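You operate a simulated robot arm through the tools that you are given. There is no shell and no other tool.

You are at the controls of a simulated robot arm. One attempt, no reset.

## Task
Wipe the crumbs off the beige mat, then lay the bowl and the orange mug on it.
Fine: use the purple cloth and put it back. Set down upright: orange mug. What is to be rubbed or washed off counts as gone when no trace of it is left.

The check looks at the end state, three seconds after you hand in, the way a careful person would. Anything else that was tipped, shoved, dropped, spilled or broken makes it a failure. Flat cloth is picked up by pressing the open fingertips on it (5 to 10 N) and closing them slowly along it; thin cloth reads only 2 to 8 mm in the jaws.

## Robot
A 7-joint arm with a two-finger parallel gripper, fixed in place. Base frame: the origin is on the floor under the middle of its stand, x ahead of it, y to its left, z up; the work surface is at about z = 0.75. Lengths are in m, angles in rad, forces in N, time in s.
With the tool pointing down near the work surface it reaches from about 0.44 to 0.92 m from the base axis. Its first joint turns from -2.496 to 2.496 rad. Payload 3 kg.
The tool frame sits at the grasp point between the pads (the TCP): z along the fingers, y along the line on which they close. The tips reach 0.03 m beyond it. Largest opening 0.094 m; finger width 0.028, thickness 0.01; the body of the gripper, 0.05 by 0.096 m, starts 0.055 m behind the TCP.
Orientation is told as [roll, pitch, yaw] about the base's x, y, z axes, in that order, counted from this pose: with the fingers straight down and closing along the base's y, the tool's x points along the base's -x, its y along +y and its z along -z.

## Interface
- The arm moves only by the tool apply_moves. Its argument "steps" is a list of rows, each a list of 7 numbers: the shift along the base's x, y, z in units of 20 mm (1.0 is 20 mm), then the turn, a rotation vector about the base's x, y, z in units of 5 degrees (1.0 is 5 degrees), then the opening in per cent of the stroke, from 0 (shut) to 100 (fully open). In form: [[dx, dy, dz, wx, wy, wz, fingers], ...]. A call has 1 to 20 rows; each row shifts and turns the commanded pose from where the row before left it. A call with a number of a shift or a turn outside -1 to 1 is refused whole. Rows are played at 5 a second. More than 0.05 m and 0.15 rad between two rows, or a gripper value outside its range, and nothing of the call is played. A pose out of reach is approached as far as the arm can. The call stops where the force on the tool passes 40 N (or 10 N more than at its start, if that is more) or the arm is blocked; 0.2 s more then pass. Each finger travels about 0.072 m/s and halts on what it meets, pressing with about 23 N; the grip force reading is that of the motor and also rises with nothing between the fingers. The clock runs only during rows and for 0.2 s after the last one: add rows that do not move to give the fingers time. The reply holds the time, the measured pose of the TCP, the force on the tool along the base axes, the opening and the grip force, in the units named above and with some noise, with the torque about the TCP (base axes, N m) and any sound that the robot's microphone picked up.
- Cameras (640 x 400 px; columns grow to the right, rows downward): "scene" is fixed at [0.2193, 0.4994, 1.3488]; the picture's right is [-0.35, -0.94, 0.00], its down [-0.65, 0.24, -0.72] and it looks along [0.68, -0.25, -0.69] (base axes); focal length 319 px, centre (320, 200). "wrist" rides on the gripper at [0.076, 0.014, -0.103] in the tool frame; the picture's right is [-0.18, 0.98, 0.00], its down [-0.75, -0.14, -0.64] and it looks along [-0.63, -0.12, 0.77] (tool axes); focal length 243 px, centre (320, 200).
- get_image(camera): a new picture of that camera. It takes no simulated time.
- measure_at(camera, pixels): there is no depth. For up to 12 entries [column, row, z] of the newest picture of that camera ("zoom" is the newest enlarged one), the place [x, y] in the base frame at which the ray of that pixel passes the height z, good to about 0.003 m. It takes no simulated time.
- zoom(camera, box): a new picture of the part [left, top, right, bottom] of that camera's present view, enlarged. It takes no simulated time.
- finish_job(): hands the job in; it is judged then, once.

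Unless the task says otherwise, let go and move clear before handing in.

The tools are called after ">>>" by a JSON object that holds its "name" and its "arguments". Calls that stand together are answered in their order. apply_moves: Moves the arm, as the interface text tells. Its arguments: {"type":"object","properties":{"steps":{"type":"array","items":{"type":"array","items":{"type":"number"}}}},"required":["steps"]} The other tools are called the same way: get_image (camera) takes a picture; measure_at (camera, pixels) gives the place at which the rays of pixels pass given heights; zoom (camera, box) takes an enlarged picture of a part of a camera's view; finish_job () hands the job in.

At the start:

```text
time_s: 0.0
tool_pos: [0.6548, 0.207, 1.0474]
ee_rot: [-0.001, 0.0, 0.002]
force: [0.8, 0.0, 0.4]
ft_torque: [-0.01, 0.0, 0.0]
grip_width: 0.0939
finger_force: 0.0
```

scene: 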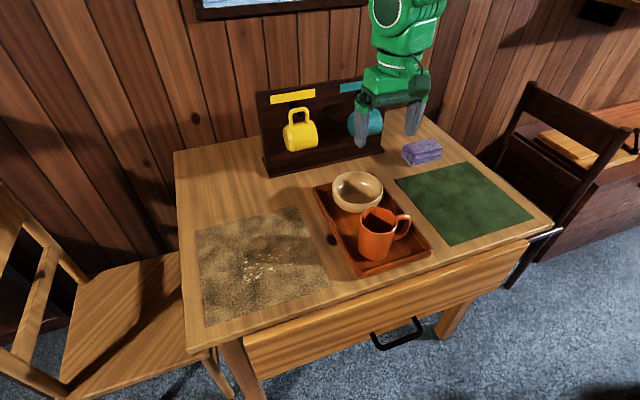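
wrist: 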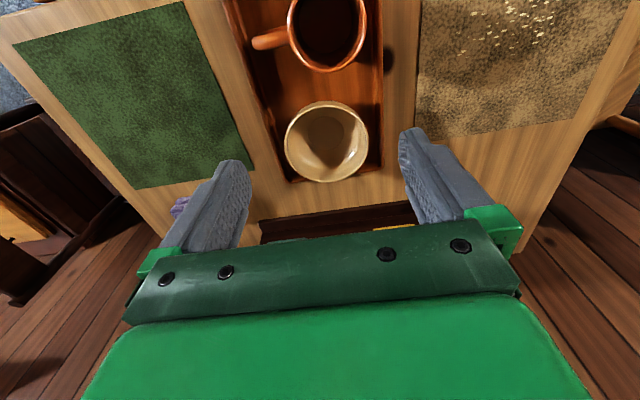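

The scene shows the beige mat with crumbs around (265,265), the tray with bowl (357,190) and orange mug (378,232), and the purple cloth folded at (421,152). I'll zoom in for detail and measure positions.

>>> {"name": "zoom", "arguments": {"camera": "scene", "box": [360, 120, 480, 195]}}

>>> {"name": "zoom", "arguments": {"camera": "scene", "box": [180, 190, 340, 330]}}

>>> {"name": "zoom", "arguments": {"camera": "scene", "box": [300, 160, 440, 280]}}

>>> {"name": "measure_at", "arguments": {"camera": "scene", "pixels": [[195, 228, 0.75], [298, 206, 0.75], [330, 286, 0.75], [206, 326, 0.75], [313, 185, 0.75], [376, 172, 0.75], [432, 252, 0.75], [362, 278, 0.75], [357, 190, 0.78], [378, 232, 0.8], [421, 152, 0.77], [265, 265, 0.755]]}}

```text
5.33 times, centred on (420, 158) of scene
```

zoom: 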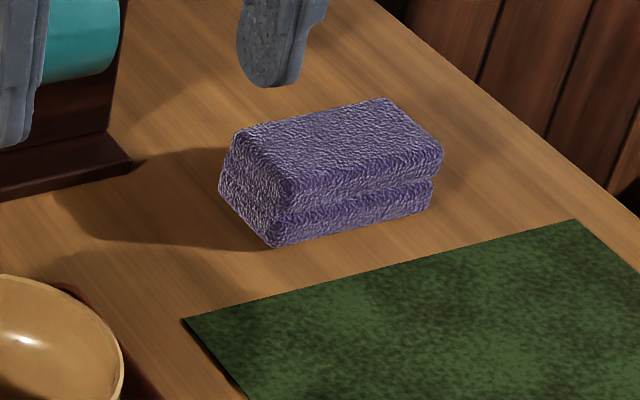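

```text
2.86 times, centred on (260, 260) of scene
```

zoom: 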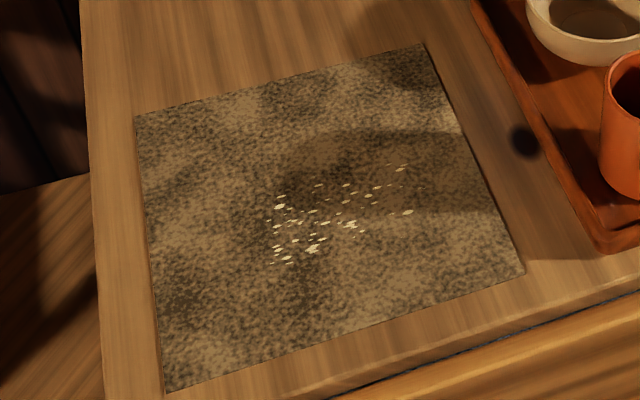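

```text
3.33 times, centred on (370, 220) of scene
```

zoom: 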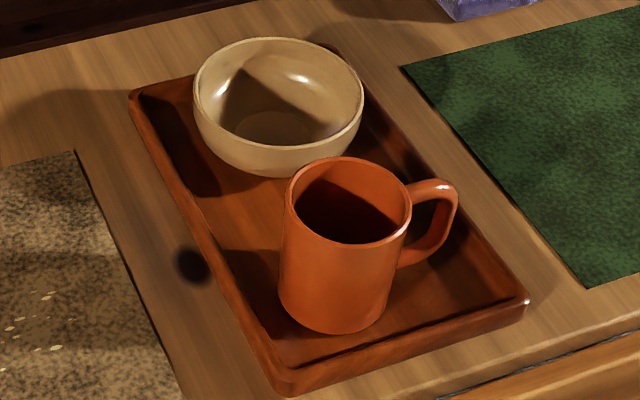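

```text
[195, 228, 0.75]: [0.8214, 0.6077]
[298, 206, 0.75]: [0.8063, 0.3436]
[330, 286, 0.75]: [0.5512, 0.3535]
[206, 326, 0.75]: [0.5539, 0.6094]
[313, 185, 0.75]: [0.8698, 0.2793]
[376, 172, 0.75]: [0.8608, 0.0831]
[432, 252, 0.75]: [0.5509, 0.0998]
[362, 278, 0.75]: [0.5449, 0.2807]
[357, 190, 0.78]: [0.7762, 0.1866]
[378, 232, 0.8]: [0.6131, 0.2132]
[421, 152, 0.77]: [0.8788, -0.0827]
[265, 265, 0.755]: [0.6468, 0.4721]
```

The purple cloth is a folded pad with bottom corners near (411.6,166.3), (441,158.8), (401,155.6); crumbs span zoom (268–430,165–265). I'll measure the pad, the crumb extents, the bowl rim and mug details.

>>> {"name": "measure_at", "arguments": {"camera": "scene", "pixels": [[411.6, 166.3, 0.75], [441, 158.8, 0.75], [401.3, 155.6, 0.75], [414.4, 153.8, 0.785], [404, 145.3, 0.785], [432.8, 138.4, 0.785], [443, 148.1, 0.785], [414.4, 153.8, 0.795], [443, 148.1, 0.795]]}}

>>> {"name": "measure_at", "arguments": {"camera": "scene", "pixels": [[274, 284, 0.752], [281, 258, 0.752], [320, 247, 0.752], [330, 256, 0.752], [322, 265, 0.752], [273, 270, 0.752], [286, 281, 0.752], [332, 240, 0.75]]}}

>>> {"name": "get_image", "arguments": {"camera": "wrist"}}

```text
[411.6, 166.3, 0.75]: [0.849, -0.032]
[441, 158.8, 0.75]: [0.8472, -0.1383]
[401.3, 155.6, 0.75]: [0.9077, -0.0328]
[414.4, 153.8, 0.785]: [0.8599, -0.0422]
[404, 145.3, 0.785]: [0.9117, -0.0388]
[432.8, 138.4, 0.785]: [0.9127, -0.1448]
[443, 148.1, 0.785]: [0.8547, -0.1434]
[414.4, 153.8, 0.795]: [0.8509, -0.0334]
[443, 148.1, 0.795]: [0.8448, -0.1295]
```

```text
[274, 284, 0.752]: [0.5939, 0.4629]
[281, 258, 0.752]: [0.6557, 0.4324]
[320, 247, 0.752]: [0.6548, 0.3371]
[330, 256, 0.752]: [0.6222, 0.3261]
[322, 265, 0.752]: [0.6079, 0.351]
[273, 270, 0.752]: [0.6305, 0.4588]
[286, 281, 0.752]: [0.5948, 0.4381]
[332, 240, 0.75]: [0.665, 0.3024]
```

```text
taken
```

wrist: 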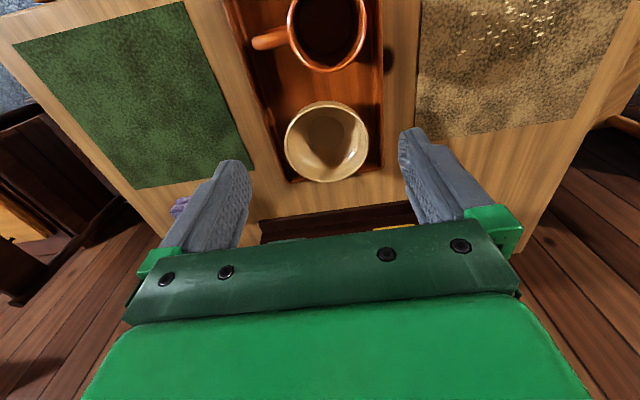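

The pad measures about x 0.849–0.910, y −0.138–−0.032, roughly 0.04 m tall. I'll take proper zooms of the mat and rack and measure the crumb extents and rack location.

>>> {"name": "zoom", "arguments": {"camera": "scene", "box": [224, 236, 320, 296]}}

>>> {"name": "measure_at", "arguments": {"camera": "scene", "pixels": [[265, 168, 0.76], [270, 177, 0.75], [385, 151, 0.75], [300, 150, 0.82], [362, 140, 0.82], [176, 152, 0.75], [420, 105, 0.75], [555, 222, 0.75], [190, 350, 0.75], [332, 240, 0.75]]}}

>>> {"name": "zoom", "arguments": {"camera": "scene", "box": [240, 70, 448, 200]}}

```text
6.67 times, centred on (272, 266) of scene
```

zoom: 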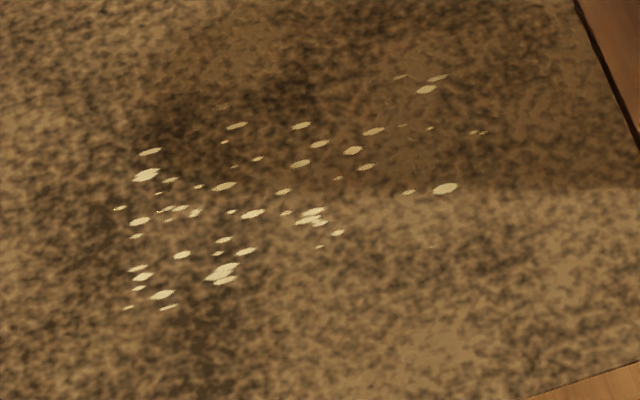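

```text
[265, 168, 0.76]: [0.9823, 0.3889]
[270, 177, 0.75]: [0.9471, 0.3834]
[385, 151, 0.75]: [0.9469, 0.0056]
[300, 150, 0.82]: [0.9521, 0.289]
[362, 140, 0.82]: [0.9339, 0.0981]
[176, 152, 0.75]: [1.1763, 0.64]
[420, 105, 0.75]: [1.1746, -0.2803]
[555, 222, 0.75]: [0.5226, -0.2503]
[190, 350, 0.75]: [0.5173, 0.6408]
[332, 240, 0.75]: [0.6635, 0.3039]
```

```text
3.08 times, centred on (344, 135) of scene
```

zoom: 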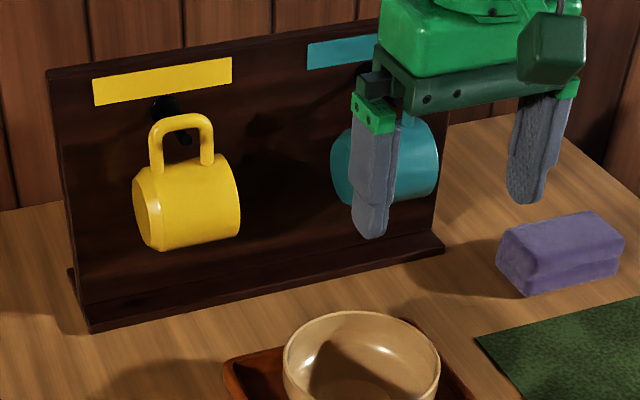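

Crumbs in that zoom cover roughly scene pixels (241–297, 246–283). I'll measure those extremes on the mat surface.

>>> {"name": "measure_at", "arguments": {"camera": "scene", "pixels": [[242, 282.5, 0.752], [249.5, 282.5, 0.752], [241.5, 267.5, 0.752], [246, 258.5, 0.752], [257, 251.8, 0.752], [284, 247.3, 0.752], [290.5, 247.5, 0.752], [297, 255.7, 0.752], [291, 264.3, 0.752], [289, 273, 0.752], [272, 273, 0.752], [258, 278, 0.752]]}}

```text
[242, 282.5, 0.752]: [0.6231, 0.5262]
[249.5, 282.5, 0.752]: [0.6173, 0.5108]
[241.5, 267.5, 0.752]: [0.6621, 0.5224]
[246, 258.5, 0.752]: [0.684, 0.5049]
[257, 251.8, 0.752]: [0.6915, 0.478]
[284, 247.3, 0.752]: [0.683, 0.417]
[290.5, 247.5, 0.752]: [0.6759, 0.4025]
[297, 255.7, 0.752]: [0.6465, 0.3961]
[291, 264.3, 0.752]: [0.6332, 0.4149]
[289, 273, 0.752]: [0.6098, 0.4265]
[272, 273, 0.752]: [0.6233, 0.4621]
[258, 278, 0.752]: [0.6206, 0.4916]
```

Crumbs span about x 0.605–0.695, y 0.395–0.53. Next I move high over to the cloth's y (−0.085) while turning yaw +90° so the fingers close along x (the pad's 0.06 m side).

>>> {"name": "apply_moves", "arguments": {"steps": [[0, -0.811, 0, 0, 0, 1, 100], [0, -0.811, 0, 0, 0, 1, 100], [0, -0.811, 0, 0, 0, 1, 100], [0, -0.811, 0, 0, 0, 1, 100], [0, -0.811, 0, 0, 0, 1, 100], [0, -0.811, 0, 0, 0, 1, 100], [0, -0.811, 0, 0, 0, 1, 100], [0, -0.811, 0, 0, 0, 1, 100], [0, -0.811, 0, 0, 0, 1, 100], [0, -0.811, 0, 0, 0, 1, 100], [0, -0.811, 0, 0, 0, 1, 100], [0, -0.811, 0, 0, 0, 1, 100], [0, -0.811, 0, 0, 0, 1, 100], [0, -0.811, 0, 0, 0, 1, 100], [0, -0.811, 0, 0, 0, 1, 100], [0, -0.811, 0, 0, 0, 1, 100], [0, -0.811, 0, 0, 0, 1, 100], [0, -0.811, 0, 0, 0, 1, 100]]}}

```text
time_s: 3.8
tool_pos: [0.6555, -0.0855, 1.0471]
ee_rot: [0.002, -0.001, 1.571]
force: [0.1, -0.7, -0.7]
ft_torque: [0.0, 0.03, -0.01]
grip_width: 0.094
finger_force: 0.0
```

The tool is at (0.6555, −0.0855, 1.047) with yaw 1.571. Now forward to x≈0.88, lowering a bit, then look with both cameras.

>>> {"name": "apply_moves", "arguments": {"steps": [[1, 0, 0, 0, 0, 0, 100], [1, 0, 0, 0, 0, 0, 100], [1, 0, 0, 0, 0, 0, 100], [1, 0, 0, 0, 0, 0, 100], [1, 0, 0, 0, 0, 0, 100], [1, 0, -0.5, 0, 0, 0, 100], [1, 0, -0.5, 0, 0, 0, 100], [1, 0, -0.5, 0, 0, 0, 100], [1, 0, -0.5, 0, 0, 0, 100], [1, 0, -0.5, 0, 0, 0, 100], [1, 0, -0.5, 0, 0, 0, 100], [0.22, 0, -0.5, 0, 0, 0, 100], [0, 0, -0.8, 0, 0, 0, 100], [0, 0, -0.8, 0, 0, 0, 100], [0, 0, 0, 0, 0, 0, 100]]}}

>>> {"name": "get_image", "arguments": {"camera": "wrist"}}

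>>> {"name": "zoom", "arguments": {"camera": "scene", "box": [344, 80, 504, 180]}}

```text
time_s: 7.0
tool_pos: [0.88, -0.0855, 0.9463]
ee_rot: [0.001, 0.0, 1.57]
force: [0.2, 0.1, 0.6]
ft_torque: [0.02, -0.03, -0.02]
grip_width: 0.094
finger_force: 0.1
```

```text
taken
```

wrist: 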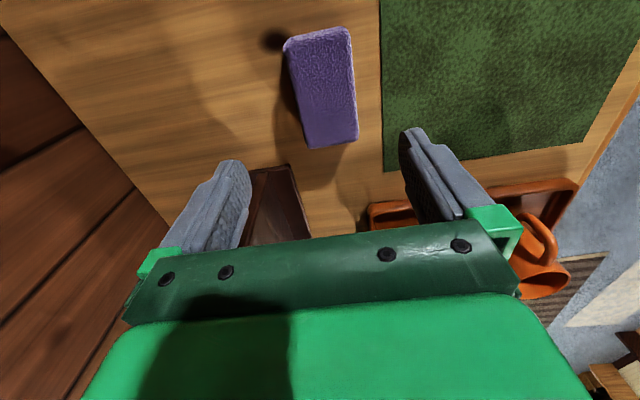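

```text
4.00 times, centred on (424, 130) of scene
```

zoom: 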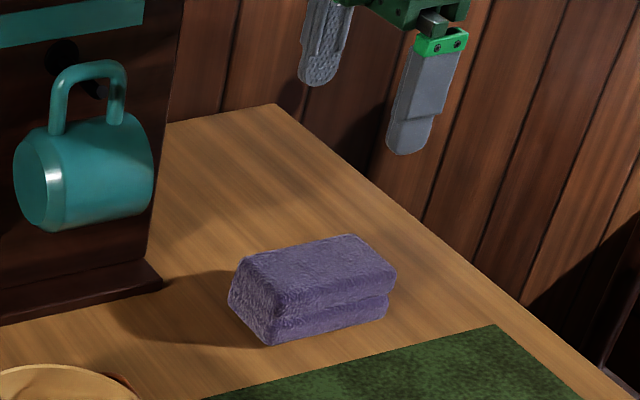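

The wrist view shows the pad's top with corners near (285,45), (350,30), (357,140), (308,150). I'll measure those at a couple of heights to centre the grasp and check its yaw.

>>> {"name": "measure_at", "arguments": {"camera": "wrist", "pixels": [[286, 44, 0.79], [350, 29, 0.79], [358, 138, 0.79], [308, 149, 0.79], [286, 44, 0.78], [350, 29, 0.78], [358, 138, 0.78], [308, 149, 0.78]]}}

>>> {"name": "zoom", "arguments": {"camera": "wrist", "box": [240, 10, 400, 170]}}

```text
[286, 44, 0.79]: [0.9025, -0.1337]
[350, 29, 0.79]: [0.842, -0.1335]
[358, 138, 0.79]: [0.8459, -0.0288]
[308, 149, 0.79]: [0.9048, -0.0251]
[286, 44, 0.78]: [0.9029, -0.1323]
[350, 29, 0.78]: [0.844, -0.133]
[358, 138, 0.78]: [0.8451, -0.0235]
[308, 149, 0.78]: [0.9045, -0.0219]
```

```text
2.50 times, centred on (320, 90) of wrist
```

zoom: 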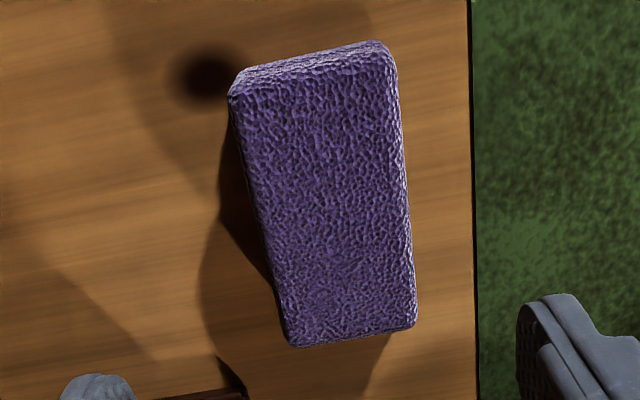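

The pad's centre is about (0.876, −0.083), axis-aligned, top near z≈0.79. I'll nudge to centre and descend so the tips are ~13 mm above the table (TCP z≈0.794).

>>> {"name": "apply_moves", "arguments": {"steps": [[-0.2, 0.12, -1, 0, 0, 0, 100], [0, 0, -1, 0, 0, 0, 100], [0, 0, -1, 0, 0, 0, 100], [0, 0, -1, 0, 0, 0, 100], [0, 0, -1, 0, 0, 0, 100], [0, 0, -1, 0, 0, 0, 100], [0, 0, -0.8, 0, 0, 0, 100], [0, 0, -0.8, 0, 0, 0, 100], [0, 0, 0, 0, 0, 0, 100]]}}

>>> {"name": "get_image", "arguments": {"camera": "wrist"}}

>>> {"name": "zoom", "arguments": {"camera": "scene", "box": [344, 90, 504, 190]}}

```text
time_s: 9.0
tool_pos: [0.8746, -0.0816, 0.7943]
ee_rot: [0.0, 0.001, 1.57]
force: [0.0, 0.1, 0.2]
ft_torque: [-0.01, 0.0, -0.03]
grip_width: 0.0938
finger_force: 0.1
```

```text
taken
```

wrist: 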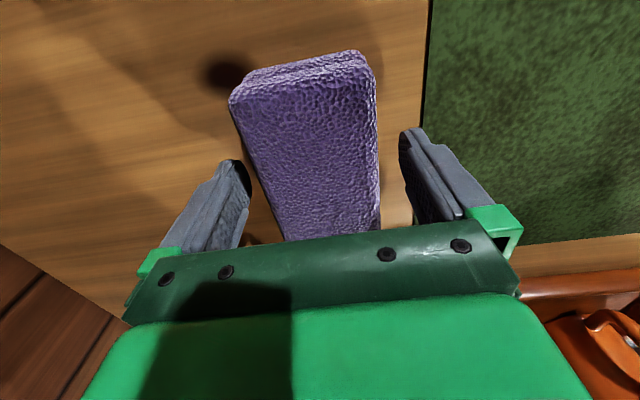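

```text
4.00 times, centred on (424, 140) of scene
```

zoom: 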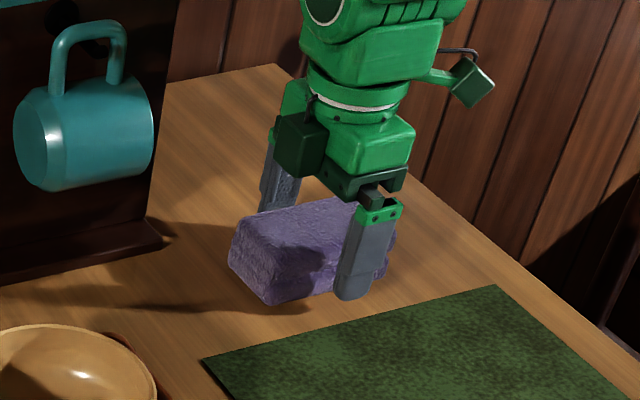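

The fingers straddle the pad cleanly in both views. Now closing slowly on it.

>>> {"name": "apply_moves", "arguments": {"steps": [[0, 0, 0, 0, 0, 0, 85], [0, 0, 0, 0, 0, 0, 75], [0, 0, 0, 0, 0, 0, 68], [0, 0, 0, 0, 0, 0, 62], [0, 0, 0, 0, 0, 0, 56], [0, 0, 0, 0, 0, 0, 50], [0, 0, 0, 0, 0, 0, 44], [0, 0, 0, 0, 0, 0, 38], [0, 0, 0, 0, 0, 0, 30], [0, 0, 0, 0, 0, 0, 30], [0, 0, 0, 0, 0, 0, 30]]}}

>>> {"name": "get_image", "arguments": {"camera": "wrist"}}

>>> {"name": "zoom", "arguments": {"camera": "scene", "box": [344, 90, 504, 190]}}

```text
time_s: 11.4
tool_pos: [0.8753, -0.0814, 0.7934]
ee_rot: [-0.001, 0.0, 1.569]
force: [-0.2, 1.0, 1.0]
ft_torque: [0.03, -0.01, 0.0]
grip_width: 0.0677
finger_force: 23.0
```

```text
taken
```

wrist: 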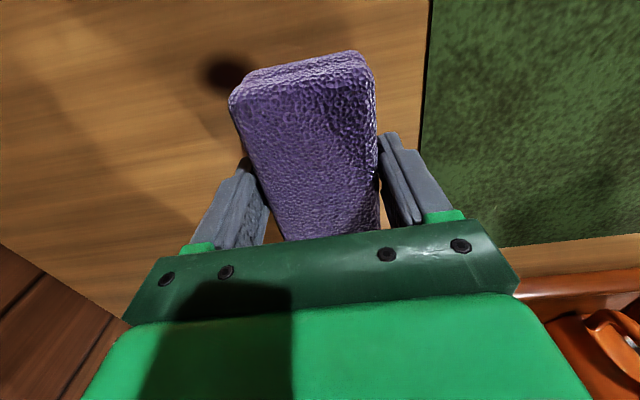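

```text
4.00 times, centred on (424, 140) of scene
```

zoom: 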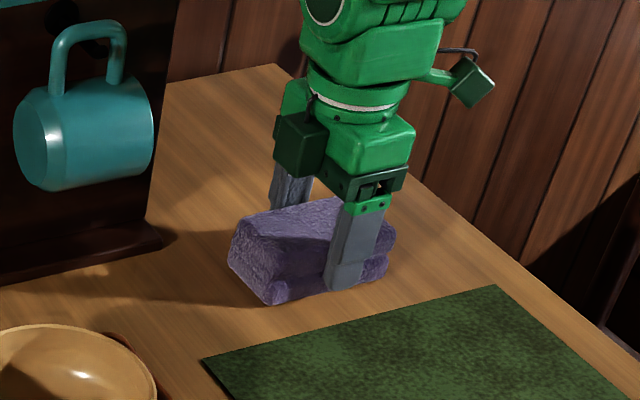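

Gripped at 0.0677 m with 23 N. I'll lift gently and check that the pad comes along.

>>> {"name": "apply_moves", "arguments": {"steps": [[0, 0, 0.5, 0, 0, 0, 30], [0, 0, 0.5, 0, 0, 0, 30], [0, 0, 1, 0, 0, 0, 30], [0, 0, 1, 0, 0, 0, 30], [0, 0, 1, 0, 0, 0, 30], [0, 0, 1, 0, 0, 0, 30], [0, 0, 0, 0, 0, 0, 30]]}}

>>> {"name": "get_image", "arguments": {"camera": "wrist"}}

>>> {"name": "get_image", "arguments": {"camera": "scene"}}

```text
time_s: 13.0
tool_pos: [0.8763, -0.0788, 0.8934]
ee_rot: [0.0, 0.0, 1.57]
force: [1.3, 0.0, -0.5]
ft_torque: [0.05, -0.03, -0.03]
grip_width: 0.0628
finger_force: 23.3
```

```text
taken
```

wrist: 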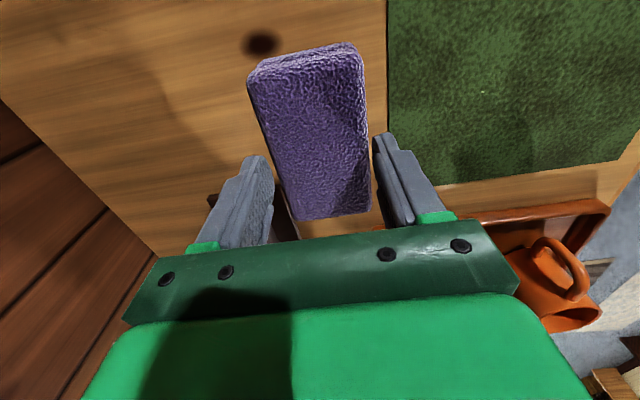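

```text
taken
```

scene: 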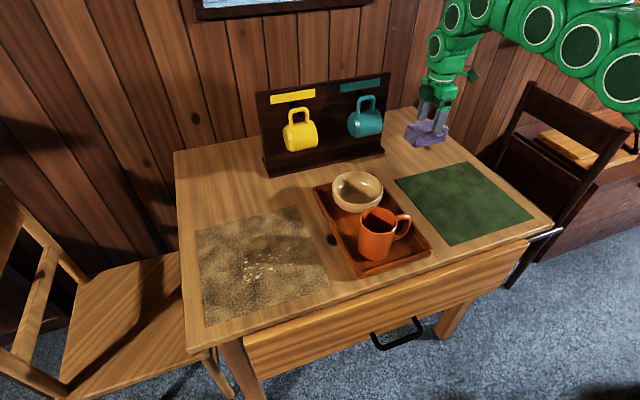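

The jaws read 0.0628 m; in the wrist view the pad (bottom edge at (330,215)) looks lower in the fingers than before. I'll zoom to check how it is held.

>>> {"name": "zoom", "arguments": {"camera": "scene", "box": [364, 70, 524, 170]}}

>>> {"name": "zoom", "arguments": {"camera": "wrist", "box": [180, 20, 460, 240]}}

```text
4.00 times, centred on (444, 120) of scene
```

zoom: 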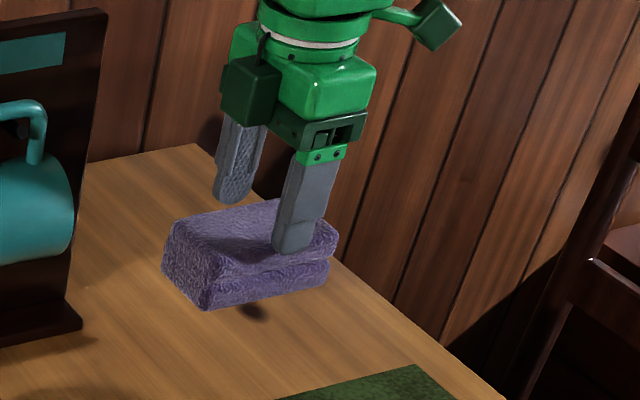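

```text
1.82 times, centred on (320, 130) of wrist
```

zoom: 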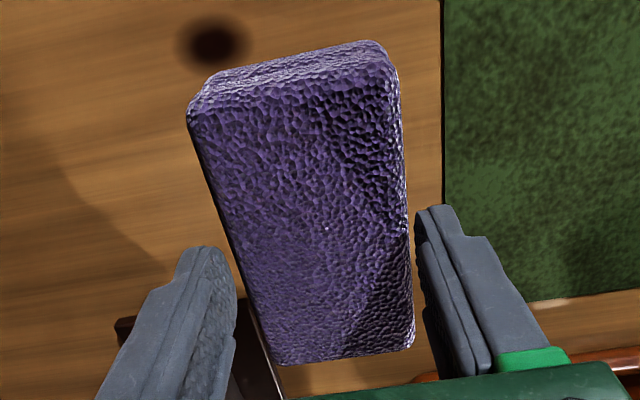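

The pad is off the table, but the fingertips appear to hold only its upper part. I'll measure heights of the pad's lower edge to quantify the slip.

>>> {"name": "measure_at", "arguments": {"camera": "scene", "pixels": [[415.3, 147, 0.82], [415.3, 147, 0.83], [415.3, 147, 0.84], [445.3, 141.3, 0.82], [445.3, 141.3, 0.83], [445.3, 141.3, 0.84], [414, 137.5, 0.86], [414, 137.5, 0.87], [414, 137.5, 0.88], [446.5, 132, 0.86], [446.5, 132, 0.87], [446.5, 132, 0.88]]}}

>>> {"name": "apply_moves", "arguments": {"steps": [[0, 0, 0, 0, 0, 0, 20], [0, 0, 0, 0, 0, 0, 20]]}}

>>> {"name": "zoom", "arguments": {"camera": "wrist", "box": [180, 20, 460, 240]}}

```text
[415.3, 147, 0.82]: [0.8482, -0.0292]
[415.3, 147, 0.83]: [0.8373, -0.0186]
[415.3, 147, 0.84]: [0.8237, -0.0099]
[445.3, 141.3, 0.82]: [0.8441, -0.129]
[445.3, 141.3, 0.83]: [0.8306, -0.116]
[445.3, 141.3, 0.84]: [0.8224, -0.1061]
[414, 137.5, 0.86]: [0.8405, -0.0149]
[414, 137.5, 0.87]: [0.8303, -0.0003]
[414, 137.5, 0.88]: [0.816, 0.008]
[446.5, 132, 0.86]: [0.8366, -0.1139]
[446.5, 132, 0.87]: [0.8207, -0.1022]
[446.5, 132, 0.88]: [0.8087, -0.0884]
```

```text
time_s: 13.6
tool_pos: [0.8758, -0.0813, 0.8927]
ee_rot: [-0.002, 0.001, 1.571]
force: [-0.8, -1.3, -0.9]
ft_torque: [-0.01, 0.04, 0.02]
grip_width: 0.0634
finger_force: 23.1
```

```text
1.82 times, centred on (320, 130) of wrist
```

zoom: 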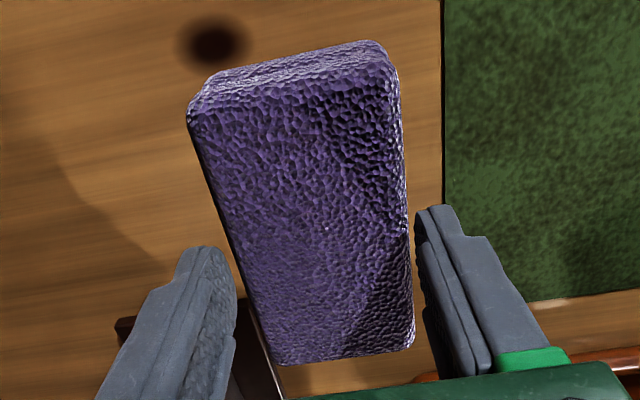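

The pad is stable but has slid to hang near the tips (bottom ≈0.82, tips ≈0.863). I'll lower it back onto the table, stopping near contact (TCP ≈0.823), then regrip deeper.

>>> {"name": "apply_moves", "arguments": {"steps": [[0, 0, -0.7, 0, 0, 0, 20], [0, 0, -0.7, 0, 0, 0, 20], [0, 0, -0.7, 0, 0, 0, 20], [0, 0, -0.6, 0, 0, 0, 20], [0, 0, -0.3, 0, 0, 0, 20], [0, 0, -0.2, 0, 0, 0, 20], [0, 0, 0, 0, 0, 0, 20]]}}

>>> {"name": "zoom", "arguments": {"camera": "scene", "box": [364, 80, 524, 180]}}

```text
time_s: 15.2
tool_pos: [0.8756, -0.0811, 0.8283]
ee_rot: [0.002, 0.001, 1.568]
force: [-0.3, 0.8, 0.4]
ft_torque: [-0.03, 0.01, -0.01]
grip_width: 0.0632
finger_force: 22.4
```

```text
4.00 times, centred on (444, 130) of scene
```

zoom: 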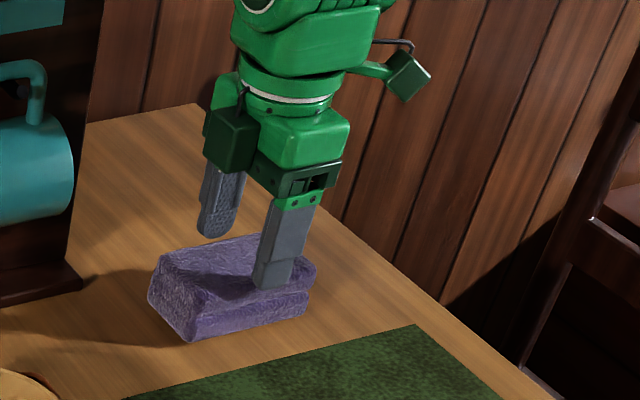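

TCP is 0.8283 and no contact force yet. I'll go down in small steps until contact is felt.

>>> {"name": "apply_moves", "arguments": {"steps": [[0, 0, -0.1, 0, 0, 0, 20], [0, 0, -0.1, 0, 0, 0, 20], [0, 0, -0.1, 0, 0, 0, 20], [0, 0, 0, 0, 0, 0, 20]]}}

>>> {"name": "apply_moves", "arguments": {"steps": [[0, 0, -0.1, 0, 0, 0, 20], [0, 0, -0.1, 0, 0, 0, 20], [0, 0, 0, 0, 0, 0, 20]]}}

>>> {"name": "apply_moves", "arguments": {"steps": [[0, 0, -0.1, 0, 0, 0, 20], [0, 0, -0.1, 0, 0, 0, 20], [0, 0, 0, 0, 0, 0, 20]]}}

>>> {"name": "zoom", "arguments": {"camera": "scene", "box": [364, 80, 524, 180]}}

```text
time_s: 16.2
tool_pos: [0.8764, -0.0816, 0.8242]
ee_rot: [-0.003, 0.001, 1.568]
force: [-4.6, -1.0, 30.5]
ft_torque: [-0.04, 0.25, 0.04]
grip_width: 0.0633
finger_force: 23.0
```

```text
time_s: 17.0
tool_pos: [0.877, -0.0819, 0.8203]
ee_rot: [-0.001, 0.0, 1.571]
force: [6.5, -2.0, 31.2]
ft_torque: [-0.09, -0.3, 0.02]
grip_width: 0.0631
finger_force: 23.2
```

```text
time_s: 17.8
tool_pos: [0.8755, -0.08, 0.816]
ee_rot: [0.001, 0.0, 1.572]
force: [1.4, 1.6, 29.3]
ft_torque: [0.03, -0.08, 0.0]
grip_width: 0.0632
finger_force: 23.5
```

```text
4.00 times, centred on (444, 130) of scene
```

zoom: 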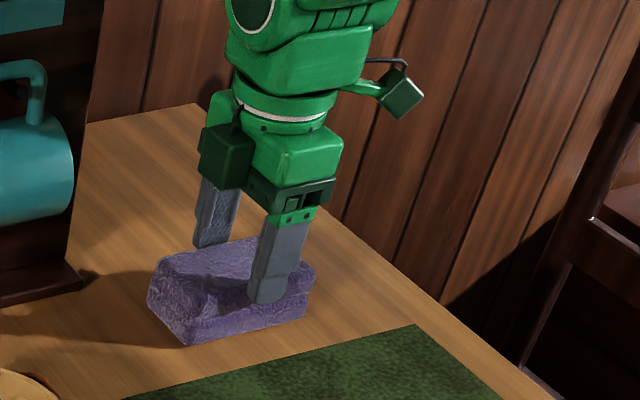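

Contact came at TCP ≈0.826 and the fingers slide down the pad at about 30 N, so friction is decent. I'll open a little, descend to TCP ≈0.79, and regrip slowly with a longer squeeze.

>>> {"name": "apply_moves", "arguments": {"steps": [[0, 0, 0, 0, 0, 0, 75], [0, 0, 0, 0, 0, 0, 88], [0, 0, -0.5, 0, 0, 0, 88], [0, 0, -0.5, 0, 0, 0, 88], [0, 0, -0.35, 0, 0, 0, 88], [0, 0, 0, 0, 0, 0, 88]]}}

>>> {"name": "get_image", "arguments": {"camera": "wrist"}}

>>> {"name": "zoom", "arguments": {"camera": "scene", "box": [364, 80, 524, 180]}}

```text
time_s: 19.2
tool_pos: [0.875, -0.0807, 0.7885]
ee_rot: [-0.001, 0.0, 1.572]
force: [-0.4, -0.2, 0.8]
ft_torque: [-0.04, 0.02, 0.03]
grip_width: 0.0825
finger_force: 0.0
```

```text
taken
```

wrist: 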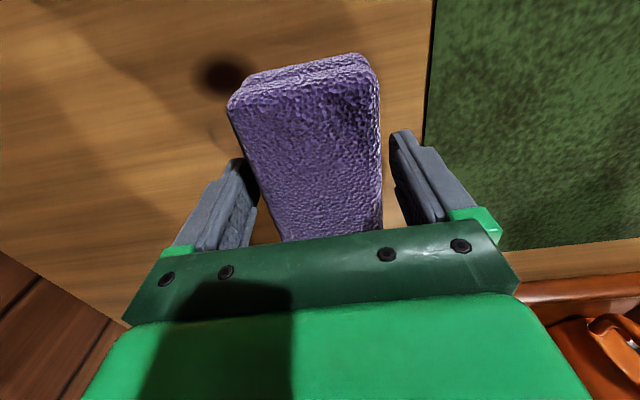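

```text
4.00 times, centred on (444, 130) of scene
```

zoom: 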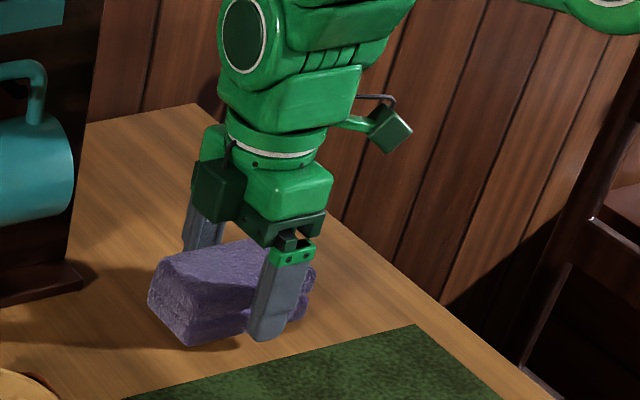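

Tips are now at z≈0.759 around the pad, tidy on both sides. Closing again with longer settling.

>>> {"name": "apply_moves", "arguments": {"steps": [[0, 0, 0, 0, 0, 0, 80], [0, 0, 0, 0, 0, 0, 74], [0, 0, 0, 0, 0, 0, 68], [0, 0, 0, 0, 0, 0, 62], [0, 0, 0, 0, 0, 0, 50], [0, 0, 0, 0, 0, 0, 40], [0, 0, 0, 0, 0, 0, 20], [0, 0, 0, 0, 0, 0, 0], [0, 0, 0, 0, 0, 0, 0], [0, 0, 0, 0, 0, 0, 0], [0, 0, 0, 0, 0, 0, 0], [0, 0, 0, 0, 0, 0, 0]]}}

>>> {"name": "apply_moves", "arguments": {"steps": [[0, 0, 0.2, 0, 0, 0, 0], [0, 0, 0.2, 0, 0, 0, 0], [0, 0, 0, 0, 0, 0, 0]]}}

>>> {"name": "zoom", "arguments": {"camera": "scene", "box": [364, 80, 524, 180]}}

>>> {"name": "get_image", "arguments": {"camera": "wrist"}}

```text
time_s: 21.8
tool_pos: [0.8751, -0.0821, 0.7891]
ee_rot: [0.0, 0.0, 1.571]
force: [1.1, -0.1, 2.0]
ft_torque: [0.03, 0.08, 0.03]
grip_width: 0.0675
finger_force: 22.9
```

```text
time_s: 22.6
tool_pos: [0.8754, -0.0822, 0.7972]
ee_rot: [-0.001, 0.001, 1.57]
force: [-0.8, 0.3, -0.3]
ft_torque: [0.02, 0.01, -0.01]
grip_width: 0.0678
finger_force: 22.6
```

```text
4.00 times, centred on (444, 130) of scene
```

zoom: 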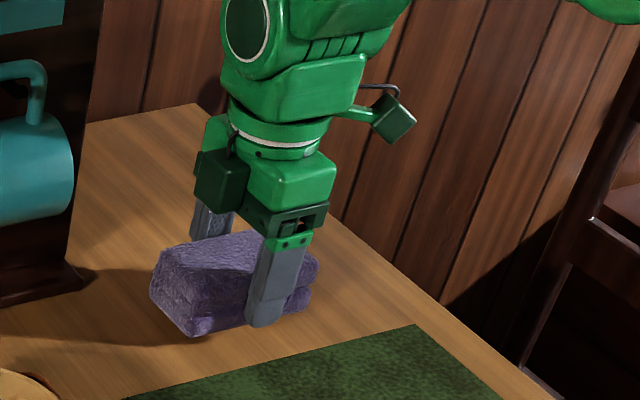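

```text
taken
```

wrist: 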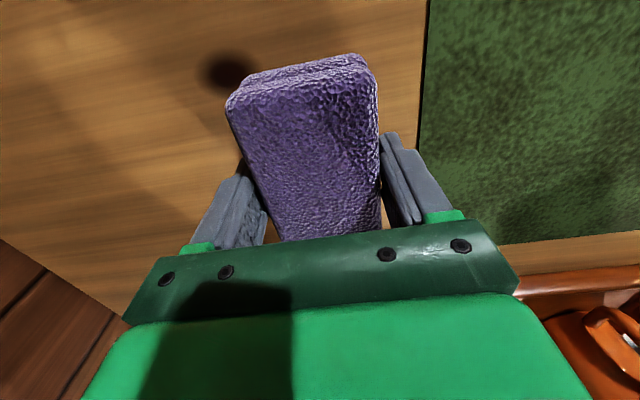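

The pad seems to be moving with the fingers (shadow gap at its lower edge). I'll continue lifting slowly and check.

>>> {"name": "apply_moves", "arguments": {"steps": [[0, 0, 0.3, 0, 0, 0, 0], [0, 0, 0.3, 0, 0, 0, 0], [0, 0, 0.3, 0, 0, 0, 0], [0, 0, 0.3, 0, 0, 0, 0], [0, 0, 0, 0, 0, 0, 0]]}}

>>> {"name": "zoom", "arguments": {"camera": "scene", "box": [364, 80, 524, 180]}}

>>> {"name": "get_image", "arguments": {"camera": "wrist"}}

```text
time_s: 23.8
tool_pos: [0.8747, -0.0812, 0.8201]
ee_rot: [0.0, 0.001, 1.569]
force: [-0.4, -0.3, -0.6]
ft_torque: [-0.03, -0.01, 0.01]
grip_width: 0.0678
finger_force: 23.3
```

```text
4.00 times, centred on (444, 130) of scene
```

zoom: 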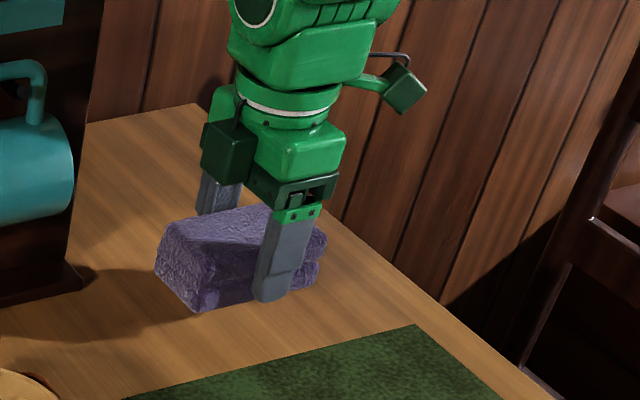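

```text
taken
```

wrist: 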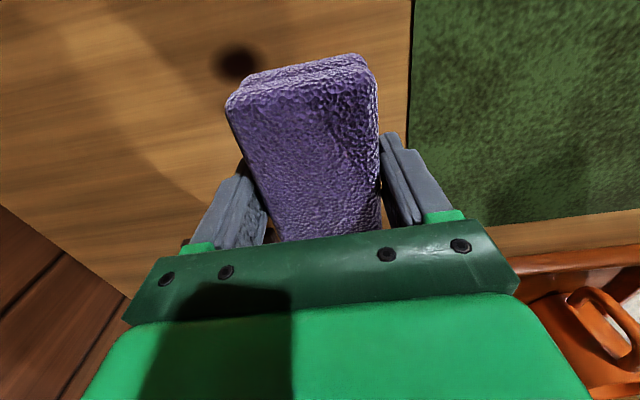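

The pad is now firmly held (width 0.0678, same place in the wrist view). I'll lift gently to about z=0.96 then retreat toward x≈0.66.

>>> {"name": "apply_moves", "arguments": {"steps": [[0, 0, 0.3, 0, 0, 0, 0], [0, 0, 0.4, 0, 0, 0, 0], [0, 0, 0.5, 0, 0, 0, 0], [0, 0, 0.5, 0, 0, 0, 0], [0, 0, 0.5, 0, 0, 0, 0], [0, 0, 0.5, 0, 0, 0, 0], [0, 0, 0.5, 0, 0, 0, 0], [0, 0, 0.5, 0, 0, 0, 0], [0, 0, 0.5, 0, 0, 0, 0], [0, 0, 0.5, 0, 0, 0, 0], [0, 0, 0.5, 0, 0, 0, 0], [-0.3, 0, 0.5, 0, 0, 0, 0], [-0.5, 0, 0.5, 0, 0, 0, 0], [-0.6, 0, 0.4, 0, 0, 0, 0], [-0.6, 0, 0.3, 0, 0, 0, 0], [-0.6, 0, 0, 0, 0, 0, 0], [-0.6, 0, 0, 0, 0, 0, 0], [-0.6, 0, 0, 0, 0, 0, 0], [-0.6, 0, 0, 0, 0, 0, 0], [-0.6, 0, 0, 0, 0, 0, 0]]}}

>>> {"name": "get_image", "arguments": {"camera": "wrist"}}

```text
time_s: 28.0
tool_pos: [0.7747, -0.0804, 0.9572]
ee_rot: [-0.001, -0.001, 1.568]
force: [0.3, -0.3, -0.5]
ft_torque: [0.01, -0.04, -0.03]
grip_width: 0.0678
finger_force: 23.1
```

```text
taken
```

wrist: 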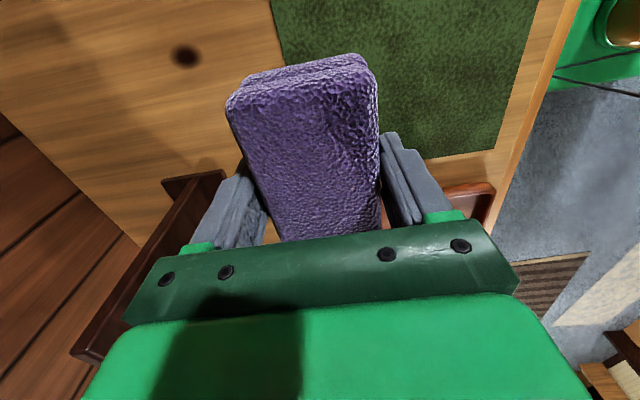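

Pad remains solid in the grip. Now I travel across in y at this height (pad bottom ≈0.918, well over the mug and bowl) toward the mat.

>>> {"name": "apply_moves", "arguments": {"steps": [[-0.4, 0.3, 0, 0, 0, 0, 0], [-0.3, 0.6, 0, 0, 0, 0, 0], [-0.2, 0.9, 0, 0, 0, 0, 0], [-0.1, 1, 0, 0, 0, 0, 0], [-0.1, 1, 0, 0, 0, 0, 0], [-0.1, 1, 0, 0, 0, 0, 0], [-0.1, 1, 0, 0, 0, 0, 0], [-0.1, 1, 0, 0, 0, 0, 0], [-0.1, 1, 0, 0, 0, 0, 0], [-0.1, 1, 0, 0, 0, 0, 0], [-0.1, 1, 0, 0, 0, 0, 0], [0, 1, 0, 0, 0, 0, 0], [0, 1, 0, 0, 0, 0, 0], [0, 1, 0, 0, 0, 0, 0], [0, 1, 0, 0, 0, 0, 0], [0, 1, 0, 0, 0, 0, 0], [0, 1, 0, 0, 0, 0, 0], [0, 1, 0, 0, 0, 0, 0], [0, 1, 0, 0, 0, 0, 0], [0, 1, 0, 0, 0, 0, 0]]}}

>>> {"name": "apply_moves", "arguments": {"steps": [[0, 1, 0, 0, 0, 0, 0], [0, 1, 0, 0, 0, 0, 0], [0, 1, 0, 0, 0, 0, 0], [0, 1, 0, 0, 0, 0, 0], [0, 1, 0, 0, 0, 0, 0], [0, 1, 0, 0, 0, 0, 0], [0, 1, 0, 0, 0, 0, 0], [0, 1, 0, 0, 0, 0, 0], [0, 1, -0.3, 0, 0, 0, 0], [0, 0.8, -0.5, 0, 0, 0, 0], [0, 0.4, -0.6, 0, 0, 0, 0], [0, 0, -0.6, 0, 0, 0, 0], [0, 0, -0.6, 0, 0, 0, 0], [0, 0, -0.5, 0, 0, 0, 0], [0, 0, 0, 0, 0, 0, 0]]}}

>>> {"name": "get_image", "arguments": {"camera": "wrist"}}

>>> {"name": "get_image", "arguments": {"camera": "scene"}}

```text
time_s: 32.2
tool_pos: [0.7388, 0.2945, 0.9577]
ee_rot: [0.0, 0.0, 1.568]
force: [0.0, 0.1, -0.2]
ft_torque: [0.02, -0.01, 0.0]
grip_width: 0.0678
finger_force: 23.0
```

```text
time_s: 35.4
tool_pos: [0.7419, 0.4982, 0.8949]
ee_rot: [-0.001, -0.002, 1.57]
force: [-0.2, 0.1, -0.8]
ft_torque: [-0.03, 0.03, 0.0]
grip_width: 0.0676
finger_force: 23.0
```

```text
taken
```

wrist: 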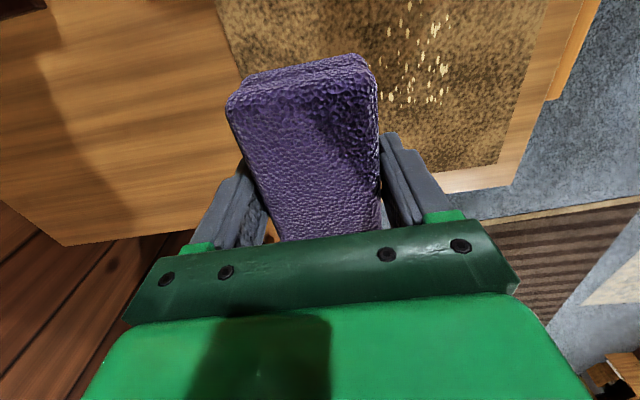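

```text
taken
```

scene: 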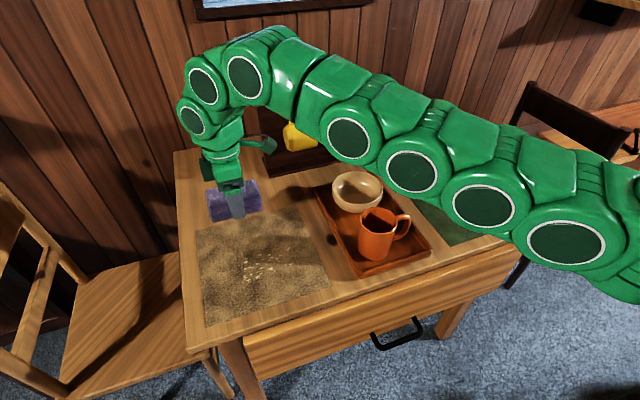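

The pad is over the far part of the mat and crumbs are visible at wrist (380–450, 0–105). I'll measure the crumb field from here for the wiping path.

>>> {"name": "zoom", "arguments": {"camera": "wrist", "box": [340, 0, 500, 110]}}

>>> {"name": "measure_at", "arguments": {"camera": "wrist", "pixels": [[380, 100, 0.752], [440, 103, 0.752], [448, 70, 0.752], [435, 22, 0.752], [408, 4, 0.752], [388, 30, 0.752], [226, 25, 0.752], [545, 20, 0.752], [500, 160, 0.752]]}}

```text
3.64 times, centred on (420, 55) of wrist
```

zoom: 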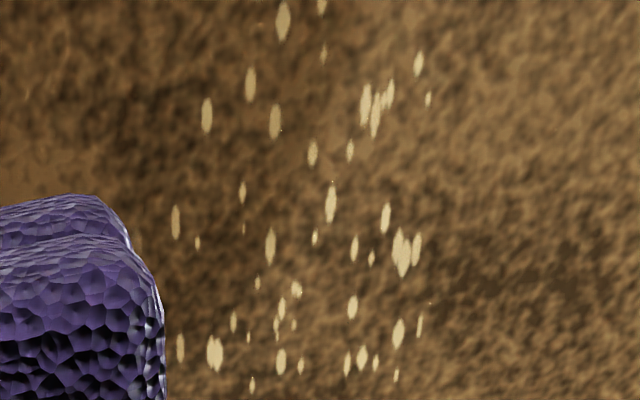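

```text
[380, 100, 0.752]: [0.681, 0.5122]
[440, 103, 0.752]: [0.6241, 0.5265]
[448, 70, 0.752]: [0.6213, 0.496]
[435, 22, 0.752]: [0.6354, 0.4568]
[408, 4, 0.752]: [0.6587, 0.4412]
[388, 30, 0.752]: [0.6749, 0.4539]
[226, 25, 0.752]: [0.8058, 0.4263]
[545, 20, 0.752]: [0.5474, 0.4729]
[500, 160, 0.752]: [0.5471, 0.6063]
```

Measurements agree: crumbs at x 0.61–0.69, y 0.395–0.53. I'll lower at x≈0.742, y≈0.498 to just above the mat, then press lightly in small steps.

>>> {"name": "apply_moves", "arguments": {"steps": [[0, 0, -0.5, 0, 0, 0, 0], [0, 0, -0.8, 0, 0, 0, 0], [0, 0, -0.8, 0, 0, 0, 0], [0, 0, -0.8, 0, 0, 0, 0], [0, 0, -0.8, 0, 0, 0, 0], [0, 0, -0.6, 0, 0, 0, 0], [0, 0, -0.3, 0, 0, 0, 0], [0, 0, 0, 0, 0, 0, 0]]}}

>>> {"name": "apply_moves", "arguments": {"steps": [[0, 0, -0.1, 0, 0, 0, 0], [0, 0, -0.1, 0, 0, 0, 0], [0, 0, 0, 0, 0, 0, 0]]}}

```text
time_s: 37.2
tool_pos: [0.7409, 0.4978, 0.804]
ee_rot: [0.0, -0.002, 1.572]
force: [-0.3, -0.1, -1.1]
ft_torque: [-0.01, 0.02, -0.03]
grip_width: 0.0678
finger_force: 23.6
```

```text
time_s: 38.0
tool_pos: [0.7424, 0.4991, 0.7991]
ee_rot: [0.0, 0.001, 1.57]
force: [0.1, -0.5, -1.1]
ft_torque: [-0.01, 0.01, 0.01]
grip_width: 0.0677
finger_force: 23.2
```

No contact yet at TCP z=0.799. I'll keep stepping down 1–2 mm at a time.

>>> {"name": "apply_moves", "arguments": {"steps": [[0, 0, -0.1, 0, 0, 0, 0], [0, 0, -0.1, 0, 0, 0, 0], [0, 0, 0, 0, 0, 0, 0]]}}

>>> {"name": "apply_moves", "arguments": {"steps": [[0, 0, -0.05, 0, 0, 0, 0], [0, 0, 0, 0, 0, 0, 0]]}}

>>> {"name": "apply_moves", "arguments": {"steps": [[0, 0, -0.05, 0, 0, 0, 0], [0, 0, 0, 0, 0, 0, 0]]}}

```text
time_s: 38.8
tool_pos: [0.7405, 0.4986, 0.7968]
ee_rot: [-0.001, 0.0, 1.571]
force: [0.6, 0.2, -1.3]
ft_torque: [0.01, -0.03, -0.04]
grip_width: 0.0677
finger_force: 23.4
```

```text
time_s: 39.4
tool_pos: [0.7409, 0.4976, 0.7944]
ee_rot: [-0.001, 0.0, 1.571]
force: [0.6, 0.3, -0.9]
ft_torque: [0.01, 0.0, 0.0]
grip_width: 0.0676
finger_force: 22.8
```

```text
time_s: 40.0
tool_pos: [0.7421, 0.4987, 0.7933]
ee_rot: [0.001, 0.001, 1.572]
force: [0.5, 0.3, -0.9]
ft_torque: [-0.02, -0.01, 0.01]
grip_width: 0.0677
finger_force: 23.1
```

>>> {"name": "apply_moves", "arguments": {"steps": [[0, 0, -0.05, 0, 0, 0, 0], [0, 0, 0, 0, 0, 0, 0]]}}

>>> {"name": "apply_moves", "arguments": {"steps": [[0, 0, -0.05, 0, 0, 0, 0], [0, 0, 0, 0, 0, 0, 0]]}}

>>> {"name": "apply_moves", "arguments": {"steps": [[0, 0, -0.05, 0, 0, 0, 0], [0, 0, 0, 0, 0, 0, 0]]}}

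```text
time_s: 40.6
tool_pos: [0.7414, 0.4981, 0.793]
ee_rot: [0.001, 0.0, 1.57]
force: [0.0, -0.5, -0.4]
ft_torque: [0.0, -0.04, 0.02]
grip_width: 0.0677
finger_force: 22.9
```

```text
time_s: 41.2
tool_pos: [0.7419, 0.4981, 0.7912]
ee_rot: [-0.002, -0.001, 1.573]
force: [-0.1, 0.1, -0.8]
ft_torque: [-0.02, -0.01, -0.03]
grip_width: 0.068
finger_force: 23.1
```

```text
time_s: 41.8
tool_pos: [0.7419, 0.4993, 0.7915]
ee_rot: [0.0, 0.001, 1.571]
force: [0.0, -0.4, -1.5]
ft_torque: [-0.03, 0.02, 0.01]
grip_width: 0.0678
finger_force: 23.5
```

Still free (force z ≈ −1). Continuing 1 mm steps.

>>> {"name": "apply_moves", "arguments": {"steps": [[0, 0, -0.05, 0, 0, 0, 0], [0, 0, 0, 0, 0, 0, 0]]}}

>>> {"name": "apply_moves", "arguments": {"steps": [[0, 0, -0.05, 0, 0, 0, 0], [0, 0, 0, 0, 0, 0, 0]]}}

>>> {"name": "apply_moves", "arguments": {"steps": [[0, 0, -0.05, 0, 0, 0, 0], [0, 0, 0, 0, 0, 0, 0]]}}

```text
time_s: 42.4
tool_pos: [0.743, 0.4976, 0.7908]
ee_rot: [0.0, 0.002, 1.571]
force: [-0.5, 0.0, -0.3]
ft_torque: [0.01, -0.01, 0.01]
grip_width: 0.0679
finger_force: 22.7
```

```text
time_s: 43.0
tool_pos: [0.7428, 0.4992, 0.7894]
ee_rot: [-0.001, 0.001, 1.572]
force: [0.2, 0.0, -0.4]
ft_torque: [0.09, 0.02, 0.01]
grip_width: 0.0677
finger_force: 23.0
```

```text
time_s: 43.6
tool_pos: [0.7426, 0.5002, 0.7884]
ee_rot: [-0.001, 0.0, 1.571]
force: [-1.2, -1.5, 14.1]
ft_torque: [-0.02, 0.2, 0.03]
grip_width: 0.0675
finger_force: 23.5
```

Contact: 14 N at z≈0.788. Now sweep slowly toward −x along y≈0.499 to x≈0.59 with the pad pressed.

>>> {"name": "apply_moves", "arguments": {"steps": [[-0.4, 0, 0, 0, 0, 0, 0], [-0.4, 0, 0, 0, 0, 0, 0], [-0.4, 0, 0, 0, 0, 0, 0], [-0.4, 0, 0, 0, 0, 0, 0], [-0.4, 0, 0, 0, 0, 0, 0]]}}

>>> {"name": "get_image", "arguments": {"camera": "wrist"}}

>>> {"name": "get_image", "arguments": {"camera": "scene"}}

```text
time_s: 44.8
tool_pos: [0.7018, 0.4985, 0.7875]
ee_rot: [0.002, 0.0, 1.571]
force: [8.2, 0.9, 15.4]
ft_torque: [0.13, -0.21, 0.02]
grip_width: 0.068
finger_force: 23.3
```

```text
taken
```

wrist: 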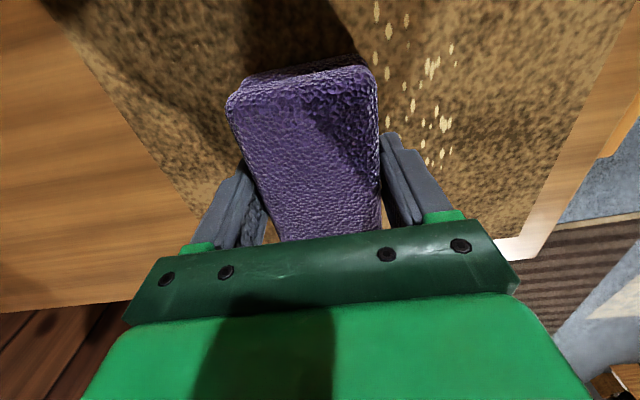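

```text
taken
```

scene: 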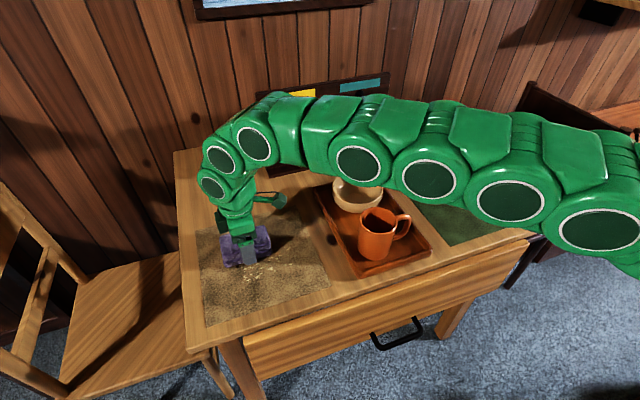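

15 N normal and 8 N drag, pad still square in the grip. Continue the sweep to x≈0.59.

>>> {"name": "apply_moves", "arguments": {"steps": [[-0.4, 0, 0, 0, 0, 0, 0], [-0.4, 0, 0, 0, 0, 0, 0], [-0.4, 0, 0, 0, 0, 0, 0], [-0.4, 0, 0, 0, 0, 0, 0], [-0.4, 0, 0, 0, 0, 0, 0], [-0.4, 0, 0, 0, 0, 0, 0], [-0.4, 0, 0, 0, 0, 0, 0], [-0.4, 0, 0, 0, 0, 0, 0], [-0.4, 0, 0, 0, 0, 0, 0], [-0.4, 0, 0, 0, 0, 0, 0], [-0.4, 0, 0, 0, 0, 0, 0], [-0.4, 0, 0, 0, 0, 0, 0], [-0.4, 0, 0, 0, 0, 0, 0], [-0.4, 0, 0, 0, 0, 0, 0]]}}

>>> {"name": "get_image", "arguments": {"camera": "wrist"}}

>>> {"name": "get_image", "arguments": {"camera": "scene"}}

```text
time_s: 47.8
tool_pos: [0.5906, 0.4998, 0.7888]
ee_rot: [0.0, -0.001, 1.569]
force: [6.0, 0.9, 11.1]
ft_torque: [-0.04, 0.09, -0.01]
grip_width: 0.0675
finger_force: 23.5
```

```text
taken
```

wrist: 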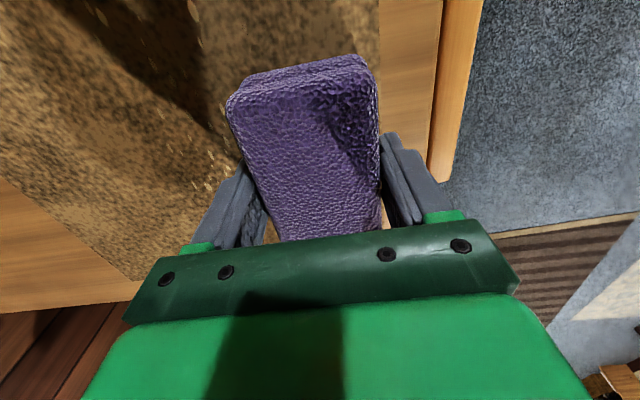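

```text
taken
```

scene: 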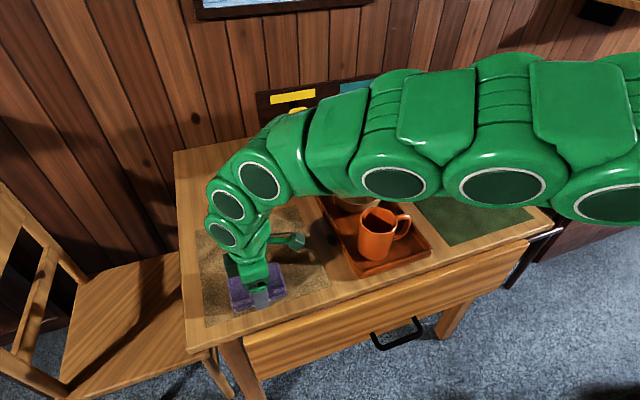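

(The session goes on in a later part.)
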